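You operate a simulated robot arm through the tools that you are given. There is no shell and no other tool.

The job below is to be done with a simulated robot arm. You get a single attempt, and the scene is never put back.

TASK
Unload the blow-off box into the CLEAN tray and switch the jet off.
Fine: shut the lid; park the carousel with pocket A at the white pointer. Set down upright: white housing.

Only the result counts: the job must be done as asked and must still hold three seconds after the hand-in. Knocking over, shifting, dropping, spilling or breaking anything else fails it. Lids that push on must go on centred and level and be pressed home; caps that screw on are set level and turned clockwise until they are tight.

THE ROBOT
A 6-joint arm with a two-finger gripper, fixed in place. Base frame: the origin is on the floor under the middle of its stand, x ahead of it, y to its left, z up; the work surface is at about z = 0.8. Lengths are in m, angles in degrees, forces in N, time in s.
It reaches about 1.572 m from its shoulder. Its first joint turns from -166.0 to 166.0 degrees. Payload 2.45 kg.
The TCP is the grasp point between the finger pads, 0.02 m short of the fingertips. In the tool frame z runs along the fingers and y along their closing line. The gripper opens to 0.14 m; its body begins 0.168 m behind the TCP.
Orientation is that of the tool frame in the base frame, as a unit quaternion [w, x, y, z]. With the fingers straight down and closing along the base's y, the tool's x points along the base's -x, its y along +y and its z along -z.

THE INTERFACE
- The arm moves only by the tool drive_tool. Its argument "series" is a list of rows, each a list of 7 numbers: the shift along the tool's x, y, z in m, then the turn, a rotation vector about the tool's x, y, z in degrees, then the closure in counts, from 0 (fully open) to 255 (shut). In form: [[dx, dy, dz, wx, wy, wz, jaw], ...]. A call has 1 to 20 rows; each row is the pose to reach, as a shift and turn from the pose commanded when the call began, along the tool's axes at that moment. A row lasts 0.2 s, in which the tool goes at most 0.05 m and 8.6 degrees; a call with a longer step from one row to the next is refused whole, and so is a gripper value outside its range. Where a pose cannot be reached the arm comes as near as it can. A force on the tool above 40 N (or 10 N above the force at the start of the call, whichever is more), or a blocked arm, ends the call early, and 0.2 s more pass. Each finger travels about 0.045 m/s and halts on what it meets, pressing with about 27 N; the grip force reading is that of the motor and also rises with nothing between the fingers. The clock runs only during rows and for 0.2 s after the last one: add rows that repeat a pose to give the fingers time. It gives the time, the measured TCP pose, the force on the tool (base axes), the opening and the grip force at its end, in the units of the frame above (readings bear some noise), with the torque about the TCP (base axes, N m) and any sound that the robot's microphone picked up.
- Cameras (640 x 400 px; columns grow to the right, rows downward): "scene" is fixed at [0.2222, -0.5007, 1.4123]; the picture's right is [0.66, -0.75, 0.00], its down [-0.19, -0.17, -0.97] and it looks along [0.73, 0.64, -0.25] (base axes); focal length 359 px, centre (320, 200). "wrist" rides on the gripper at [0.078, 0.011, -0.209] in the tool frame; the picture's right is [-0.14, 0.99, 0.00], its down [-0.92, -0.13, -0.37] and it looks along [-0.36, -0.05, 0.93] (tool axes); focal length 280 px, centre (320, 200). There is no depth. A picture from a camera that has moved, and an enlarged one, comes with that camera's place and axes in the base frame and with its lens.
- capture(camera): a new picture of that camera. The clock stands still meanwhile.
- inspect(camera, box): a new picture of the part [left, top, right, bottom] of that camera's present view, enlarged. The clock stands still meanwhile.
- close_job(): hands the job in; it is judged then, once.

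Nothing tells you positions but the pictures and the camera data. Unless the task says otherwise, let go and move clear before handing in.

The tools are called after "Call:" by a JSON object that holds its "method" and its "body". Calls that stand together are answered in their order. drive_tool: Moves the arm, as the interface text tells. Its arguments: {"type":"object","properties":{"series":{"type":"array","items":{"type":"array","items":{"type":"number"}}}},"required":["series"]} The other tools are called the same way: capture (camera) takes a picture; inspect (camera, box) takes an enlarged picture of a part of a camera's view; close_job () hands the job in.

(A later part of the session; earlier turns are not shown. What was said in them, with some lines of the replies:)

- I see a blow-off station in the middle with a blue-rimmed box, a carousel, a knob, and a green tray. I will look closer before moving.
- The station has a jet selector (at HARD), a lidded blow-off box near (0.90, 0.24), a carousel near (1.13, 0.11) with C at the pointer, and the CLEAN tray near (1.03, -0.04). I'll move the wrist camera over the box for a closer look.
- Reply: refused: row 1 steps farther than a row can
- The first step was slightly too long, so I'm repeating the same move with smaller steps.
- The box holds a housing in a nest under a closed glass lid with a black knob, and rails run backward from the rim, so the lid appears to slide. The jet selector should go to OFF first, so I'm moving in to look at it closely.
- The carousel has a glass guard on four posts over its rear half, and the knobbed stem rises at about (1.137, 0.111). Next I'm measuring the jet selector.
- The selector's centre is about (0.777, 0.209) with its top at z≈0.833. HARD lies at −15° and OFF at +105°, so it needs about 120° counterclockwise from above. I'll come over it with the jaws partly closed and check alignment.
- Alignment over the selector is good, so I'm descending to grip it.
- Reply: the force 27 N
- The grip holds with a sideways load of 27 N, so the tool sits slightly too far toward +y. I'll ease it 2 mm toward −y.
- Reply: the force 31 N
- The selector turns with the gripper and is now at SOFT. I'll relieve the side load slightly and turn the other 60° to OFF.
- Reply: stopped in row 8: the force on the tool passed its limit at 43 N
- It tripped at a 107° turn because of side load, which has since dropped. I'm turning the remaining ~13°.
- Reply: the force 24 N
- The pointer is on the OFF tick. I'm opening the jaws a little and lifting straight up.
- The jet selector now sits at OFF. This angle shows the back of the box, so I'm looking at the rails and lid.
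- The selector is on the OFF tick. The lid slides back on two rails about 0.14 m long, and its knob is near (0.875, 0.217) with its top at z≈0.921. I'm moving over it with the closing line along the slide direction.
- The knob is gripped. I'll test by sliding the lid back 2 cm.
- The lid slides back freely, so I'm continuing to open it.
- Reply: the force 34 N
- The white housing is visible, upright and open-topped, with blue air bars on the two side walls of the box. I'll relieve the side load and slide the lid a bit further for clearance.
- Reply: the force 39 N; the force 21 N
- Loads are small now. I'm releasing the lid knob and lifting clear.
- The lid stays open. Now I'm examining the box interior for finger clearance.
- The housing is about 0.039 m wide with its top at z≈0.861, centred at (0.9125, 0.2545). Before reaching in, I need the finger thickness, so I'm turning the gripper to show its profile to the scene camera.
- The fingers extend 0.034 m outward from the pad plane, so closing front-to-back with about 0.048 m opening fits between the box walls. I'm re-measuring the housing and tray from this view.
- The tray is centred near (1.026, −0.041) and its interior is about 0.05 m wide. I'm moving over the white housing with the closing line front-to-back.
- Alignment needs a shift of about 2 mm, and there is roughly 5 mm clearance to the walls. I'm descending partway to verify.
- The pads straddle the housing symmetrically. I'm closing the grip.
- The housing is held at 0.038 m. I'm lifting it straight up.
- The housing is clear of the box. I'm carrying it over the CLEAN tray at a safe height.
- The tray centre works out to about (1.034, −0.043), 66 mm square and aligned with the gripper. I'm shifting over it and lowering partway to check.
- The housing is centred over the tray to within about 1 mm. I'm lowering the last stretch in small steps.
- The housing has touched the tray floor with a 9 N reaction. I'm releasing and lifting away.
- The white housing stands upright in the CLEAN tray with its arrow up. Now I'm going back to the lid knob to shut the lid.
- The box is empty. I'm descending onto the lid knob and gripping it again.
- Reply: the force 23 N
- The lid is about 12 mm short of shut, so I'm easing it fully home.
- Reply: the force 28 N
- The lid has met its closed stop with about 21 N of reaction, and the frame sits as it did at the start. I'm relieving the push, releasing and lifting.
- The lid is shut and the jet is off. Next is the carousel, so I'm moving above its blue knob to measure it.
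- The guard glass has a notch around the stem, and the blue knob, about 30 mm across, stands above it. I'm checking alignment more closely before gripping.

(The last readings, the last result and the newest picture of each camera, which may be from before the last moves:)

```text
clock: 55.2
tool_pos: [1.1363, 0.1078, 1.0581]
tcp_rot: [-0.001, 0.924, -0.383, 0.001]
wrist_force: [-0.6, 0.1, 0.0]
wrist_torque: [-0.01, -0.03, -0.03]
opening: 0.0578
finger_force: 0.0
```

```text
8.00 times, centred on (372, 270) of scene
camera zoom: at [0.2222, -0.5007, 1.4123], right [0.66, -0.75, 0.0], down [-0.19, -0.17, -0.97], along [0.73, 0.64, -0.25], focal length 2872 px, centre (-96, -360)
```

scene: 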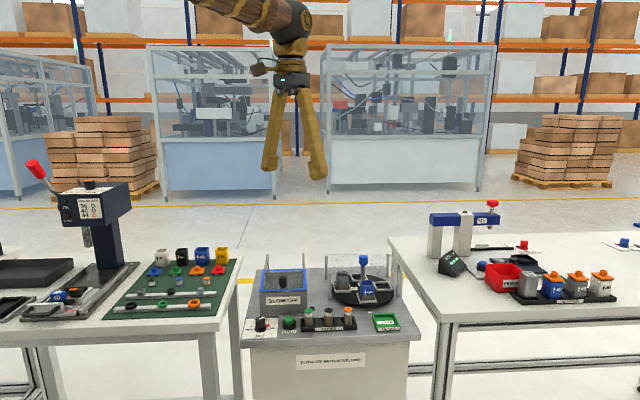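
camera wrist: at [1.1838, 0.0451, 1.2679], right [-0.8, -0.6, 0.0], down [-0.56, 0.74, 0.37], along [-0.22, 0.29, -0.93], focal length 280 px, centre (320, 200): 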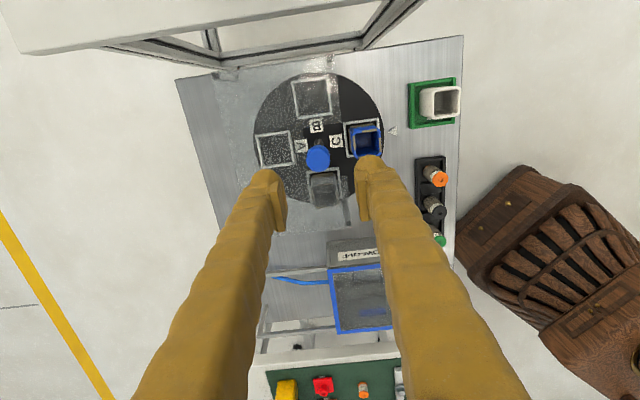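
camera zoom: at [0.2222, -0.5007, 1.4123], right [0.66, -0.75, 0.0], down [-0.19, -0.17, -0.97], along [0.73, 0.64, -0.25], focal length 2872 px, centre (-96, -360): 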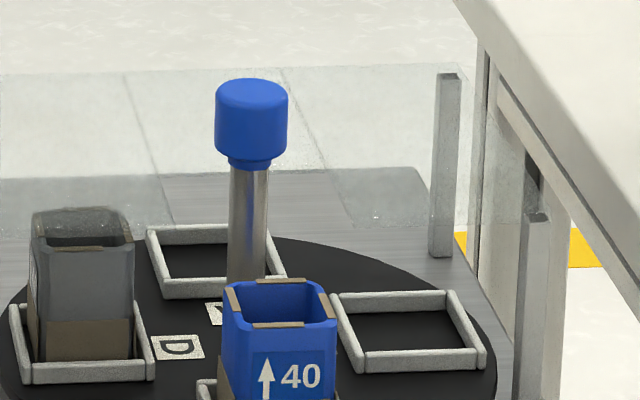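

Call:
{"method": "drive_tool", "body": {"series": [[-0.002, -0.0022, 0.02, 0, 0, 0, 150], [-0.002, -0.0022, 0.05, 0, 0, 0, 150], [-0.002, -0.0022, 0.08, 0, 0, 0, 150], [-0.002, -0.0022, 0.09, 0, 0, 0, 150], [-0.002, -0.0022, 0.09, 0, 0, 0, 150]]}}

Call:
{"method": "inspect", "body": {"camera": "wrist", "box": [240, 110, 400, 210]}}

Call:
{"method": "inspect", "body": {"camera": "scene", "box": [324, 230, 420, 305]}}

```text
clock: 56.4
tool_pos: [1.1369, 0.1116, 0.9676]
tcp_rot: [-0.001, 0.924, -0.383, 0.0]
wrist_force: [-0.2, -0.3, -0.2]
wrist_torque: [0.0, -0.03, 0.0]
opening: 0.0577
finger_force: 0.0
```

```text
4.00 times, centred on (320, 160) of wrist
camera zoom: at [1.1844, 0.0489, 1.1766], right [-0.8, -0.6, 0.0], down [-0.56, 0.74, 0.37], along [-0.22, 0.29, -0.93], focal length 1122 px, centre (320, 360)
```

zoom: 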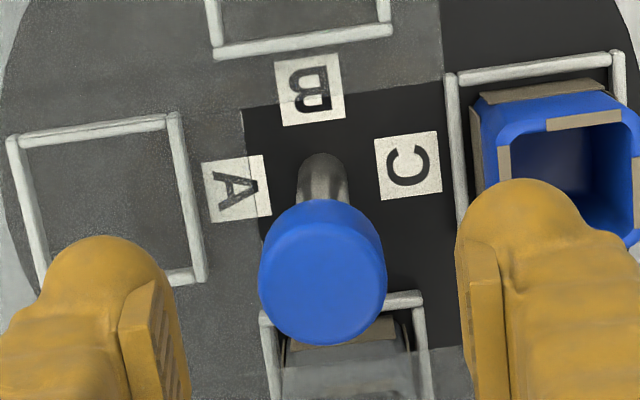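

```text
5.33 times, centred on (372, 268) of scene
camera zoom: at [0.2222, -0.5007, 1.4123], right [0.66, -0.75, 0.0], down [-0.19, -0.17, -0.97], along [0.73, 0.64, -0.25], focal length 1915 px, centre (43, -160)
```

zoom: 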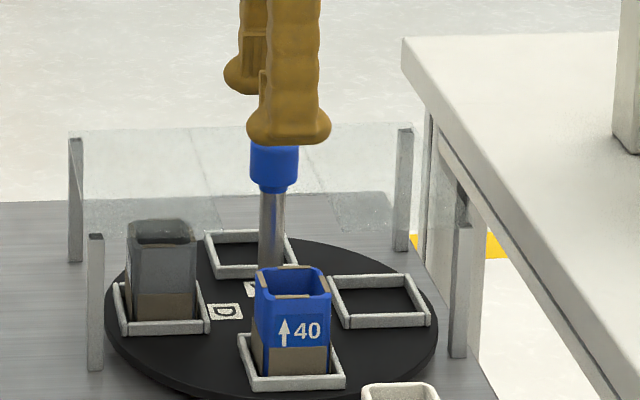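

Alignment is good. I'm descending to the knob and closing on it.

Call:
{"method": "drive_tool", "body": {"series": [[0, 0.0005, 0.015, 0, 0, 0, 150], [0, 0.0005, 0.03, 0, 0, 0, 150], [0, 0.0005, 0.0455, 0, 0, 0, 150], [0, 0.0005, 0.0455, 0, 0, 0, 150]]}}

Call:
{"method": "inspect", "body": {"camera": "scene", "box": [324, 230, 420, 305]}}

Call:
{"method": "inspect", "body": {"camera": "wrist", "box": [224, 120, 416, 240]}}

```text
clock: 57.4
tool_pos: [1.1387, 0.1108, 0.9218]
tcp_rot: [-0.001, 0.924, -0.383, 0.0]
wrist_force: [-0.2, 0.5, -0.5]
wrist_torque: [-0.01, 0.0, -0.01]
opening: 0.058
finger_force: 0.2
```

```text
5.33 times, centred on (372, 268) of scene
camera zoom: at [0.2222, -0.5007, 1.4123], right [0.66, -0.75, 0.0], down [-0.19, -0.17, -0.97], along [0.73, 0.64, -0.25], focal length 1915 px, centre (43, -160)
```

zoom: 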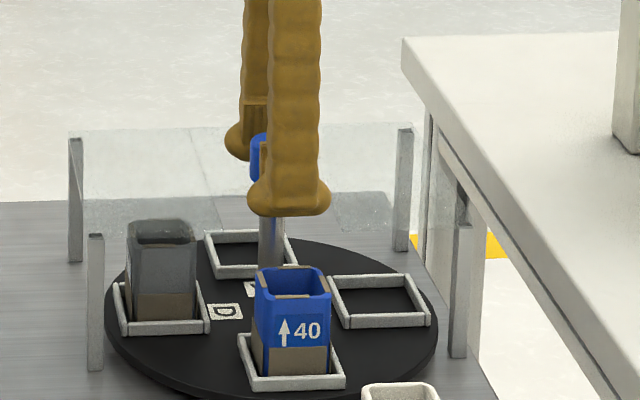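

```text
3.33 times, centred on (320, 180) of wrist
camera zoom: at [1.186, 0.048, 1.1307], right [-0.8, -0.6, 0.0], down [-0.56, 0.74, 0.37], along [-0.22, 0.29, -0.93], focal length 935 px, centre (320, 267)
```

zoom: 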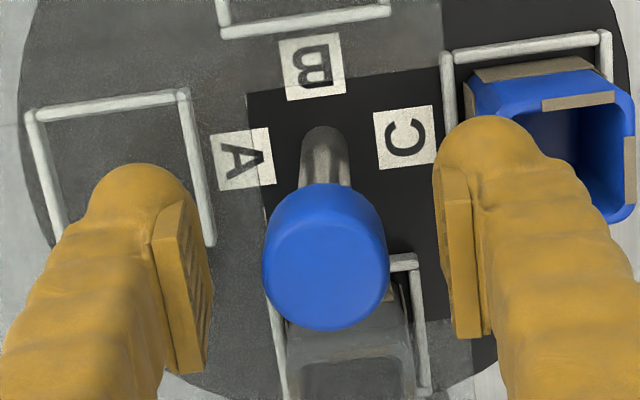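

Call:
{"method": "drive_tool", "body": {"series": [[-0.0013, 0.001, 0, 0, 0, 0, 170], [-0.0013, 0.001, 0, 0, 0, 0, 200], [-0.0013, 0.001, 0, 0, 0, 0, 255], [-0.0013, 0.001, 0, 0, 0, 0, 255], [-0.0013, 0.001, 0, 0, 0, 0, 255]]}}

Call:
{"method": "inspect", "body": {"camera": "wrist", "box": [224, 120, 416, 240]}}

```text
clock: 58.6
tool_pos: [1.1358, 0.1105, 0.9219]
tcp_rot: [-0.001, 0.924, -0.382, 0.0]
wrist_force: [-8.5, -3.5, 1.1]
wrist_torque: [-0.04, 0.09, -0.01]
opening: 0.0285
finger_force: 44.8
```

```text
3.33 times, centred on (320, 180) of wrist
camera zoom: at [1.1842, 0.0485, 1.1314], right [-0.8, -0.6, 0.0], down [-0.56, 0.74, 0.37], along [-0.22, 0.29, -0.93], focal length 935 px, centre (320, 267)
```

zoom: 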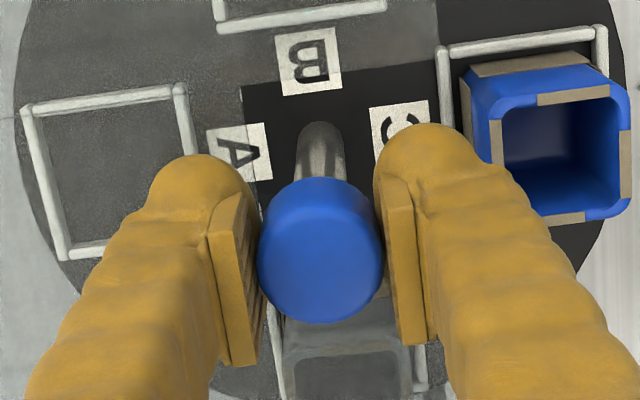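

The knob is gripped with little side load. I'll test with a slow 15° clockwise turn and see whether the carousel follows.

Call:
{"method": "drive_tool", "body": {"series": [[0, 0, 0, 0, 0, 3, 255], [0, 0, 0, 0, 0, 7, 255], [0, 0, 0, 0, 0, 11, 255], [0, 0, 0, 0, 0, 15, 255], [0, 0, 0, 0, 0, 15, 255]]}}

Call:
{"method": "inspect", "body": {"camera": "wrist", "box": [224, 120, 416, 240]}}

Call:
{"method": "inspect", "body": {"camera": "scene", "box": [324, 240, 420, 315]}}

```text
clock: 59.8
tool_pos: [1.1368, 0.1115, 0.9224]
tcp_rot: [0.0, 0.866, -0.5, 0.0]
wrist_force: [-13.0, -12.5, -2.6]
wrist_torque: [-0.14, 0.11, -0.03]
opening: 0.0287
finger_force: 45.5
```

```text
3.33 times, centred on (320, 180) of wrist
camera zoom: at [1.1663, 0.0383, 1.1314], right [-0.93, -0.38, 0.0], down [-0.35, 0.86, 0.37], along [-0.14, 0.34, -0.93], focal length 935 px, centre (320, 267)
```

zoom: 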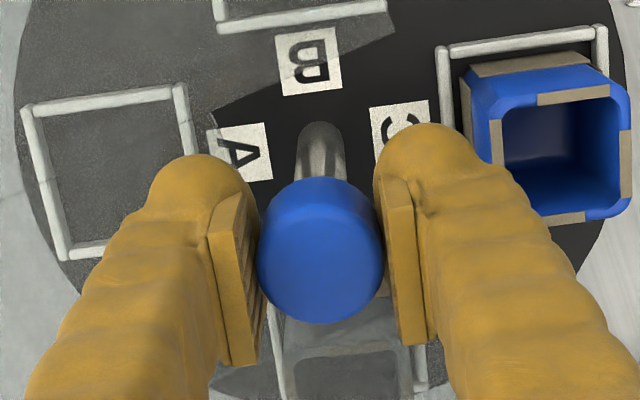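

```text
5.33 times, centred on (372, 278) of scene
camera zoom: at [0.2222, -0.5007, 1.4123], right [0.66, -0.75, 0.0], down [-0.19, -0.17, -0.97], along [0.73, 0.64, -0.25], focal length 1915 px, centre (43, -213)
```

zoom: 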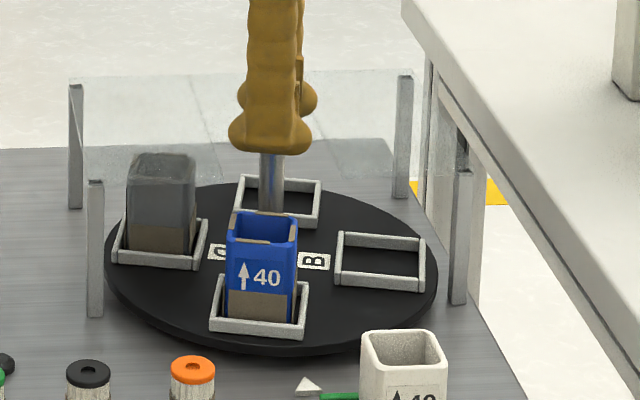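

The carousel follows the knob. I'm continuing clockwise in chunks.

Call:
{"method": "drive_tool", "body": {"series": [[0, 0.0005, 0, 0, 0, 4, 255], [0, 0.0005, 0, 0, 0, 10, 255], [0, 0.0005, 0, 0, 0, 16, 255], [0, 0.0005, 0, 0, 0, 22, 255], [0, 0.0005, 0, 0, 0, 28, 255], [0, 0.0005, 0, 0, 0, 34, 255], [0, 0.0005, 0, 0, 0, 40, 255], [0, 0.0005, 0, 0, 0, 46, 255], [0, 0.0005, 0, 0, 0, 52, 255], [0, 0.0005, 0, 0, 0, 56, 255]]}}

Call:
{"method": "inspect", "body": {"camera": "scene", "box": [324, 240, 420, 315]}}

Call:
{"method": "inspect", "body": {"camera": "wrist", "box": [224, 120, 416, 240]}}

```text
clock: 62.0
tool_pos: [1.1351, 0.1112, 0.9224]
tcp_rot: [0.001, -0.529, 0.848, 0.0]
wrist_force: [17.5, -4.3, 6.9]
wrist_torque: [-0.03, -0.16, 0.05]
opening: 0.0287
finger_force: 45.0
```

```text
5.33 times, centred on (372, 278) of scene
camera zoom: at [0.2222, -0.5007, 1.4123], right [0.66, -0.75, 0.0], down [-0.19, -0.17, -0.97], along [0.73, 0.64, -0.25], focal length 1915 px, centre (43, -213)
```

zoom: 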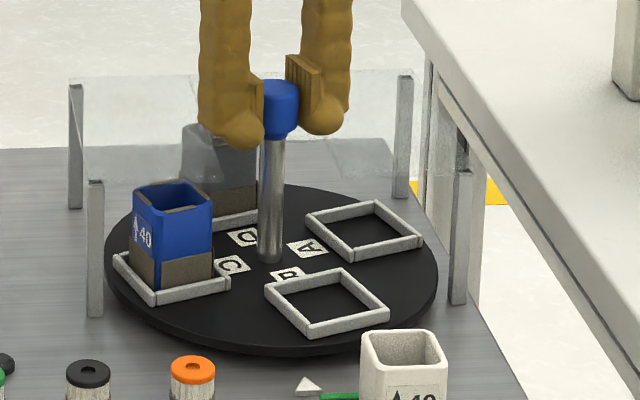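

```text
3.33 times, centred on (320, 180) of wrist
camera zoom: at [1.0921, 0.046, 1.1312], right [-0.83, 0.56, 0.0], down [0.52, 0.77, 0.37], along [0.21, 0.31, -0.93], focal length 935 px, centre (320, 267)
```

zoom: 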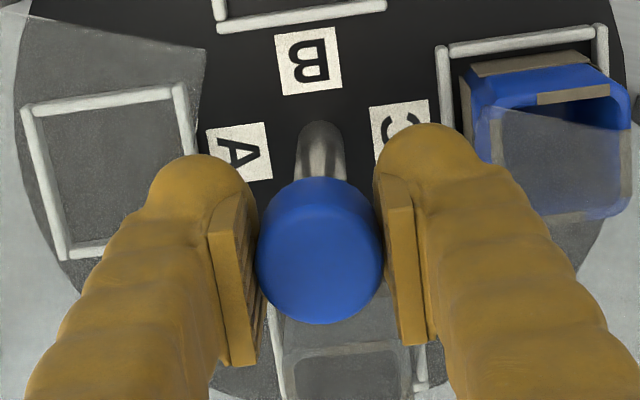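

Call:
{"method": "drive_tool", "body": {"series": [[0, 0.0003, 0, 0, 0, 4, 255], [0, 0.0003, 0, 0, 0, 10, 255], [0, 0.0003, 0, 0, 0, 16, 255], [0, 0.0003, 0, 0, 0, 22, 255], [0, 0.0003, 0, 0, 0, 28, 255], [0, 0.0003, 0, 0, 0, 34, 255], [0, 0.0003, 0, 0, 0, 40, 255], [0, 0.0003, 0, 0, 0, 46, 255], [0, 0.0003, 0, 0, 0, 52, 255], [0, 0.0003, 0, 0, 0, 56, 255]]}}

Call:
{"method": "inspect", "body": {"camera": "scene", "box": [324, 240, 420, 315]}}

Call:
{"method": "inspect", "body": {"camera": "wrist", "box": [224, 120, 416, 240]}}

```text
clock: 64.2
tool_pos: [1.1365, 0.1115, 0.922]
tcp_rot: [0.001, -0.069, 0.998, 0.0]
wrist_force: [27.0, -0.6, 16.4]
wrist_torque: [0.0, -0.29, -0.02]
opening: 0.0288
finger_force: 45.0
```

```text
5.33 times, centred on (372, 278) of scene
camera zoom: at [0.2222, -0.5007, 1.4123], right [0.66, -0.75, 0.0], down [-0.19, -0.17, -0.97], along [0.73, 0.64, -0.25], focal length 1915 px, centre (43, -213)
```

zoom: 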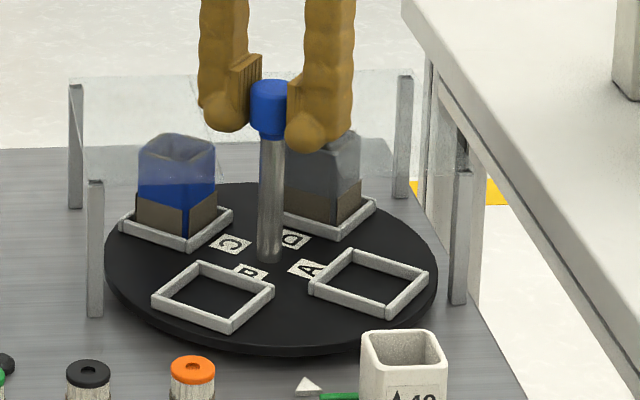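

```text
3.33 times, centred on (320, 180) of wrist
camera zoom: at [1.0568, 0.1112, 1.1311], right [0.0, 1.0, 0.0], down [0.93, 0.0, 0.37], along [0.37, 0.0, -0.93], focal length 935 px, centre (320, 267)
```

zoom: 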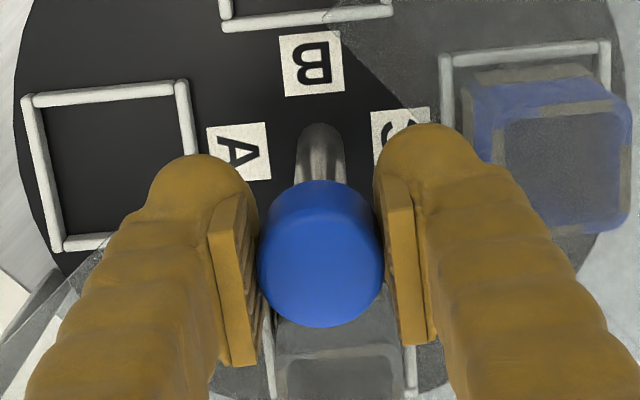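

No slip so far, and 53° remain to bring A to the pointer. I'm continuing with a small relief of the side load.

Call:
{"method": "drive_tool", "body": {"series": [[-0.0006, 0, -0.0005, 0, 0, 3, 255], [-0.0006, 0, -0.0005, 0, 0, 9, 255], [-0.0006, 0, -0.0005, 0, 0, 15, 255], [-0.0006, 0, -0.0005, 0, 0, 21, 255], [-0.0006, 0, -0.0005, 0, 0, 27, 255], [-0.0006, 0, -0.0005, 0, 0, 33, 255], [-0.0006, 0, -0.0005, 0, 0, 39, 255], [-0.0006, 0, -0.0005, 0, 0, 45, 255], [-0.0006, 0, -0.0005, 0, 0, 50, 255], [-0.0006, 0, -0.0005, 0, 0, 53, 255], [-0.0006, 0, -0.0005, 0, 0, 53, 255]]}}

Call:
{"method": "inspect", "body": {"camera": "scene", "box": [324, 240, 420, 315]}}

Call:
{"method": "inspect", "body": {"camera": "wrist", "box": [144, 70, 416, 240]}}

```text
clock: 66.6
tool_pos: [1.135, 0.1121, 0.9224]
tcp_rot: [0.001, 0.383, 0.924, 0.001]
wrist_force: [-6.2, 13.6, 4.4]
wrist_torque: [0.15, 0.02, 0.03]
opening: 0.0286
finger_force: 45.2
```

```text
5.33 times, centred on (372, 278) of scene
camera zoom: at [0.2222, -0.5007, 1.4123], right [0.66, -0.75, 0.0], down [-0.19, -0.17, -0.97], along [0.73, 0.64, -0.25], focal length 1915 px, centre (43, -213)
```

zoom: 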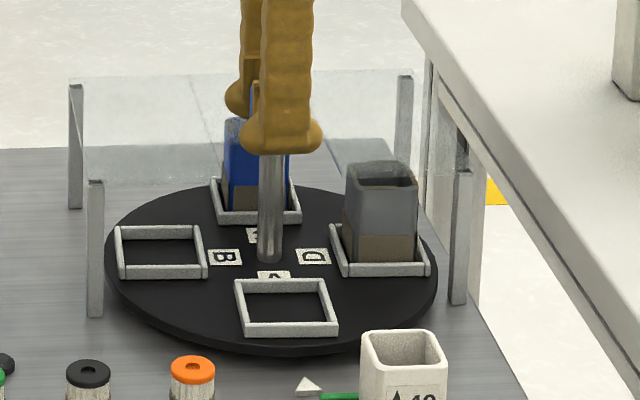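

```text
2.35 times, centred on (280, 155) of wrist
camera zoom: at [1.0885, 0.1748, 1.1311], right [0.8, 0.6, 0.0], down [0.56, -0.74, 0.37], along [0.22, -0.29, -0.93], focal length 660 px, centre (414, 306)
```

zoom: 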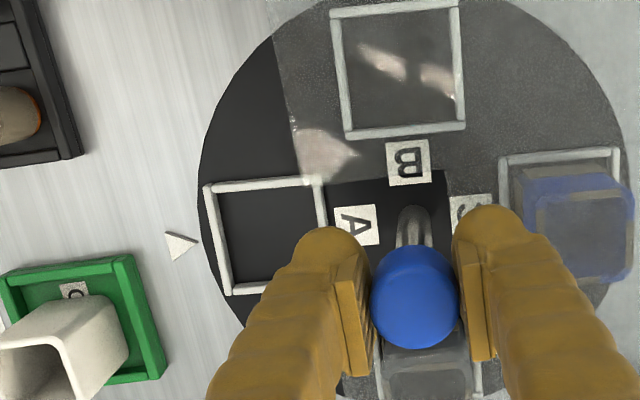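

Pocket A is close to the pointer, but the pictures suggest it may be 2–3° past it. I'm comparing carefully before letting go.

Call:
{"method": "inspect", "body": {"camera": "scene", "box": [320, 245, 430, 320]}}

Call:
{"method": "inspect", "body": {"camera": "scene", "box": [345, 280, 409, 320]}}

Call:
{"method": "inspect", "body": {"camera": "wrist", "box": [200, 130, 328, 210]}}

```text
5.33 times, centred on (375, 282) of scene
camera zoom: at [0.2222, -0.5007, 1.4123], right [0.66, -0.75, 0.0], down [-0.19, -0.17, -0.97], along [0.73, 0.64, -0.25], focal length 1915 px, centre (27, -240)
```

zoom: 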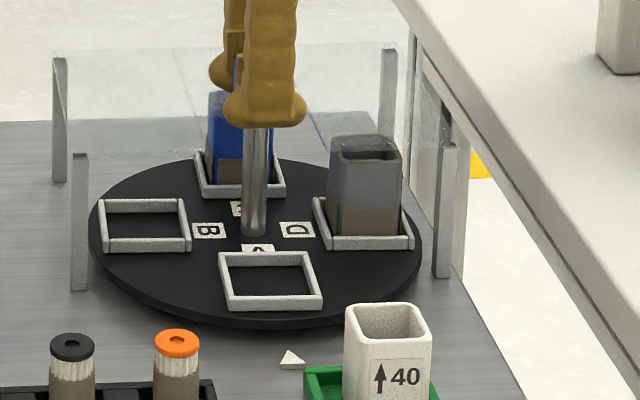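

```text
10.00 times, centred on (377, 300) of scene
camera zoom: at [0.2222, -0.5007, 1.4123], right [0.66, -0.75, 0.0], down [-0.19, -0.17, -0.97], along [0.73, 0.64, -0.25], focal length 3590 px, centre (-250, -800)
```

zoom: 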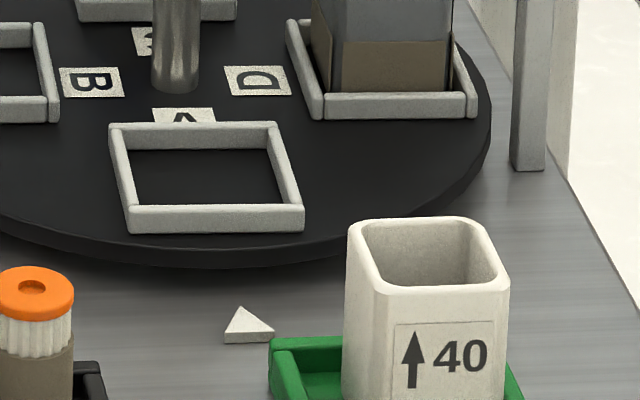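

```text
5.00 times, centred on (264, 170) of wrist
camera zoom: at [1.0885, 0.1748, 1.1311], right [0.8, 0.6, 0.0], down [0.56, -0.74, 0.37], along [0.22, -0.29, -0.93], focal length 1402 px, centre (600, 350)
```

zoom: 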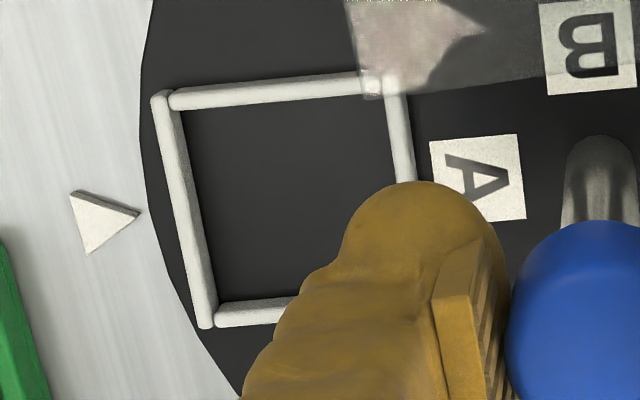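

Pocket A is about 2° past the pointer. I'm turning back 2.3° counterclockwise before checking again.

Call:
{"method": "drive_tool", "body": {"series": [[0, 0, 0, 0, 0, -1.2, 255], [0, 0, 0, 0, 0, -2.3, 255], [0, 0, 0, 0, 0, -2.3, 255]]}}

Call:
{"method": "inspect", "body": {"camera": "scene", "box": [345, 280, 409, 320]}}

Call:
{"method": "inspect", "body": {"camera": "wrist", "box": [200, 130, 328, 210]}}

```text
clock: 67.4
tool_pos: [1.1354, 0.1114, 0.9222]
tcp_rot: [0.0, 0.364, 0.931, 0.0]
wrist_force: [-19.0, 12.8, -0.2]
wrist_torque: [0.13, 0.23, 0.0]
opening: 0.0288
finger_force: 45.0
```

```text
10.00 times, centred on (377, 300) of scene
camera zoom: at [0.2222, -0.5007, 1.4123], right [0.66, -0.75, 0.0], down [-0.19, -0.17, -0.97], along [0.73, 0.64, -0.25], focal length 3590 px, centre (-250, -800)
```

zoom: 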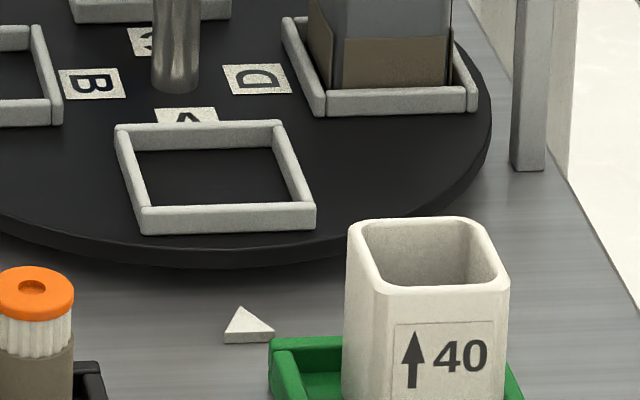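

```text
5.00 times, centred on (264, 170) of wrist
camera zoom: at [1.0863, 0.1728, 1.1311], right [0.77, 0.63, 0.0], down [0.59, -0.72, 0.37], along [0.23, -0.28, -0.93], focal length 1402 px, centre (600, 350)
```

zoom: 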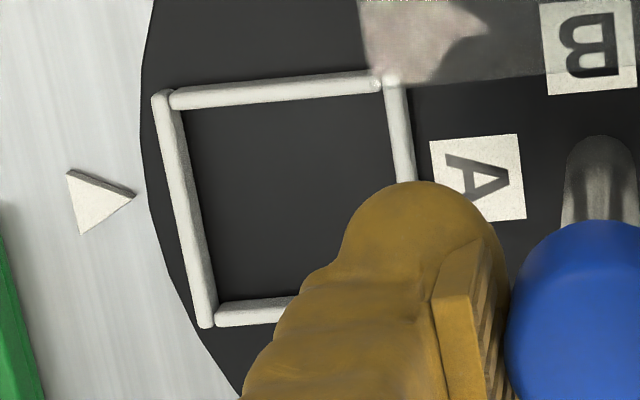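

Both views now put pocket A squarely at the pointer. I'm relieving the small side load, releasing, and lifting straight up.

Call:
{"method": "drive_tool", "body": {"series": [[0.0006, 0, 0, 0, 0, 0, 255], [0.0006, 0, 0, 0, 0, 0, 255], [0.0006, 0, 0, 0, 0, 0, 230], [0.0006, 0, 0, 0, 0, 0, 190], [0.0006, 0, 0, 0, 0, 0, 150], [0.0006, 0, 0, 0, 0, 0, 150], [0.0006, 0, -0.02, 0, 0, 0, 150], [0.0006, 0, -0.06, 0, 0, 0, 150], [0.0006, 0, -0.1, 0, 0, 0, 150], [0.0006, 0, -0.14, 0, 0, 0, 150], [0.0006, 0, -0.14, 0, 0, 0, 150]]}}

Call:
{"method": "inspect", "body": {"camera": "scene", "box": [345, 280, 409, 320]}}

Call:
{"method": "inspect", "body": {"camera": "wrist", "box": [160, 50, 400, 200]}}

Call:
{"method": "capture", "body": {"camera": "scene"}}

```text
clock: 69.8
tool_pos: [1.1346, 0.1111, 1.0627]
tcp_rot: [0.0, 0.364, 0.931, 0.0]
wrist_force: [0.7, 0.2, -0.7]
wrist_torque: [0.01, 0.05, 0.03]
opening: 0.0575
finger_force: 0.2
```

```text
10.00 times, centred on (377, 300) of scene
camera zoom: at [0.2222, -0.5007, 1.4123], right [0.66, -0.75, 0.0], down [-0.19, -0.17, -0.97], along [0.73, 0.64, -0.25], focal length 3590 px, centre (-250, -800)
```

zoom: 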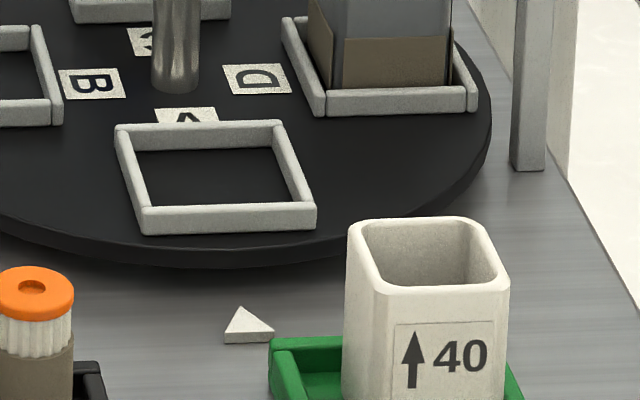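

```text
2.67 times, centred on (280, 125) of wrist
camera zoom: at [1.0847, 0.1724, 1.271], right [0.77, 0.63, 0.0], down [0.59, -0.72, 0.37], along [0.23, -0.28, -0.93], focal length 748 px, centre (427, 400)
```

zoom: 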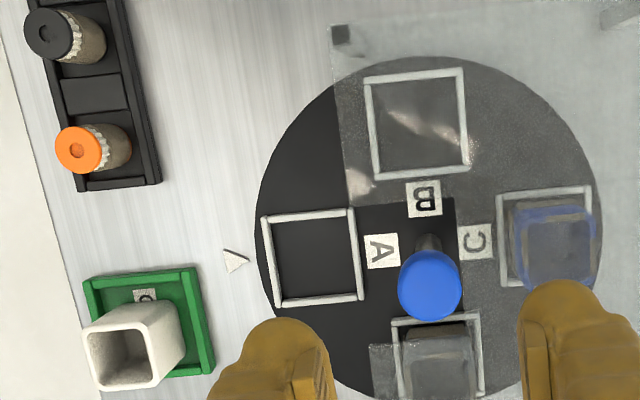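

```text
taken
```

scene: 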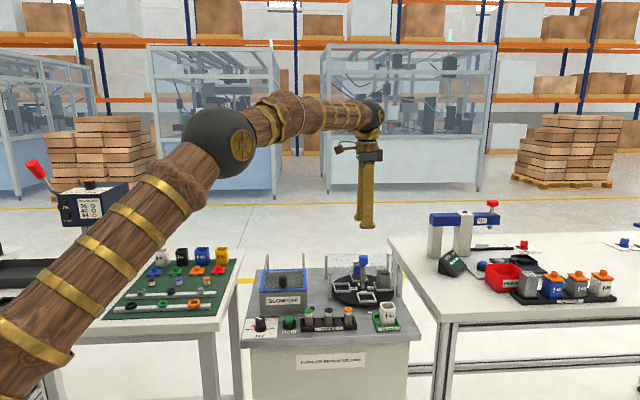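

The carousel held its place after release. I'm making a final close check of each item from this clear position.

Call:
{"method": "inspect", "body": {"camera": "wrist", "box": [232, 110, 328, 170]}}

Call:
{"method": "inspect", "body": {"camera": "scene", "box": [320, 245, 430, 340]}}

Call:
{"method": "inspect", "body": {"camera": "scene", "box": [235, 255, 347, 345]}}

```text
6.67 times, centred on (280, 140) of wrist
camera zoom: at [1.0847, 0.1724, 1.271], right [0.77, 0.63, 0.0], down [0.59, -0.72, 0.37], along [0.23, -0.28, -0.93], focal length 1869 px, centre (587, 600)
```

zoom: 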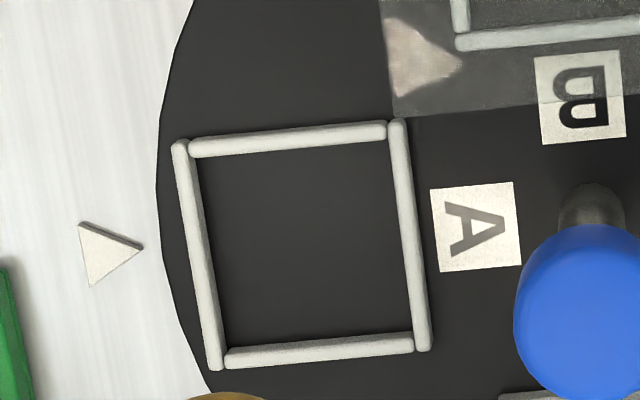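

```text
4.21 times, centred on (375, 292) of scene
camera zoom: at [0.2222, -0.5007, 1.4123], right [0.66, -0.75, 0.0], down [-0.19, -0.17, -0.97], along [0.73, 0.64, -0.25], focal length 1512 px, centre (88, -190)
```

zoom: 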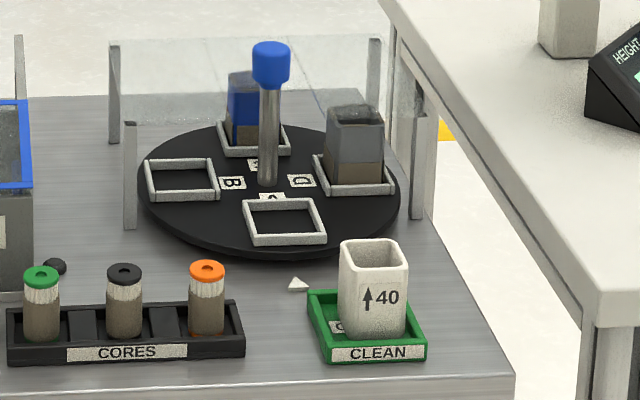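

```text
4.44 times, centred on (291, 300) of scene
camera zoom: at [0.2222, -0.5007, 1.4123], right [0.66, -0.75, 0.0], down [-0.19, -0.17, -0.97], along [0.73, 0.64, -0.25], focal length 1596 px, centre (449, -244)
```

zoom: 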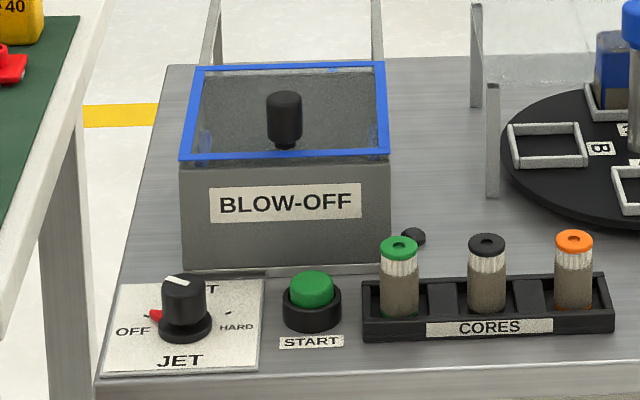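

Pocket A lines up with the pointer, the housing is upright, and the jet is OFF. One last check that the lid is fully home.

Call:
{"method": "inspect", "body": {"camera": "scene", "box": [265, 260, 345, 310]}}

Call:
{"method": "capture", "body": {"camera": "wrist"}}

```text
8.00 times, centred on (305, 285) of scene
camera zoom: at [0.2222, -0.5007, 1.4123], right [0.66, -0.75, 0.0], down [-0.19, -0.17, -0.97], along [0.73, 0.64, -0.25], focal length 2872 px, centre (440, -480)
```

zoom: 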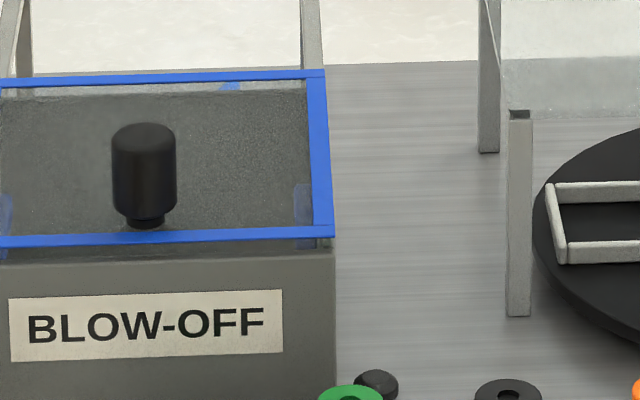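

```text
taken
camera wrist: at [1.0847, 0.1724, 1.271], right [0.77, 0.63, 0.0], down [0.59, -0.72, 0.37], along [0.23, -0.28, -0.93], focal length 280 px, centre (320, 200)
```

wrist: 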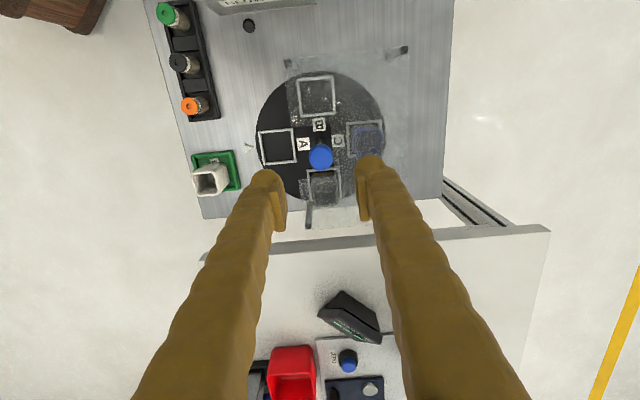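

Everything is in place and the lid sits exactly as it did when first closed. I'm raising the arm a little further to be well clear.

Call:
{"method": "drive_tool", "body": {"series": [[0, 0, -0.03, 0, 0, 0, 150], [0, 0, -0.06, 0, 0, 0, 150], [0, 0, -0.1, 0, 0, 0, 150], [0, 0, -0.1, 0, 0, 0, 150], [0, 0, -0.1, 0, 0, 0, 150], [0, 0, -0.1, 0, 0, 0, 150]]}}

Call:
{"method": "inspect", "body": {"camera": "scene", "box": [230, 240, 430, 365]}}

```text
clock: 71.2
tool_pos: [1.1357, 0.1094, 1.162]
tcp_rot: [0.001, 0.363, 0.932, 0.001]
wrist_force: [-1.0, 0.7, -0.4]
wrist_torque: [0.01, 0.04, 0.04]
opening: 0.0578
finger_force: 0.1
```

```text
3.20 times, centred on (330, 302) of scene
camera zoom: at [0.2222, -0.5007, 1.4123], right [0.66, -0.75, 0.0], down [-0.19, -0.17, -0.97], along [0.73, 0.64, -0.25], focal length 1149 px, centre (288, -128)
```

zoom: 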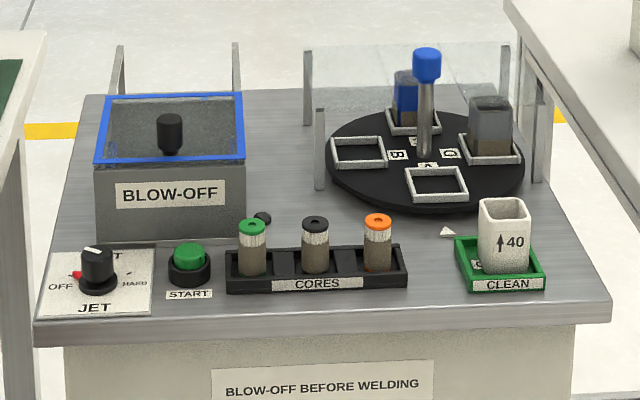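

The final picture shows the jet at OFF, the lid shut, and pocket A at the white pointer. The white housing stands upright in the CLEAN tray and nothing else has been disturbed, so I'm handing in.

Call:
{"method": "close_job", "body": {}}

```text
The job is handed in.
```

The job is done and handed in; no verdict came back, so these results come from my last pictures before hand-in.

- **Box:** the white housing is out of the blow-off box and standing upright in the CLEAN tray, arrow up. The box is empty.
- **Jet:** the selector is on OFF.
- **Lid:** it is slid fully shut against its stop.
- **Carousel:** pocket A is at the white pointer, within about 1°. It went about 2° past on the first turn, so I brought it back before letting go. The two housings already on the carousel are still in their pockets.

I saw nothing else moved or knocked over. The gripper is empty and raised well clear above the station.
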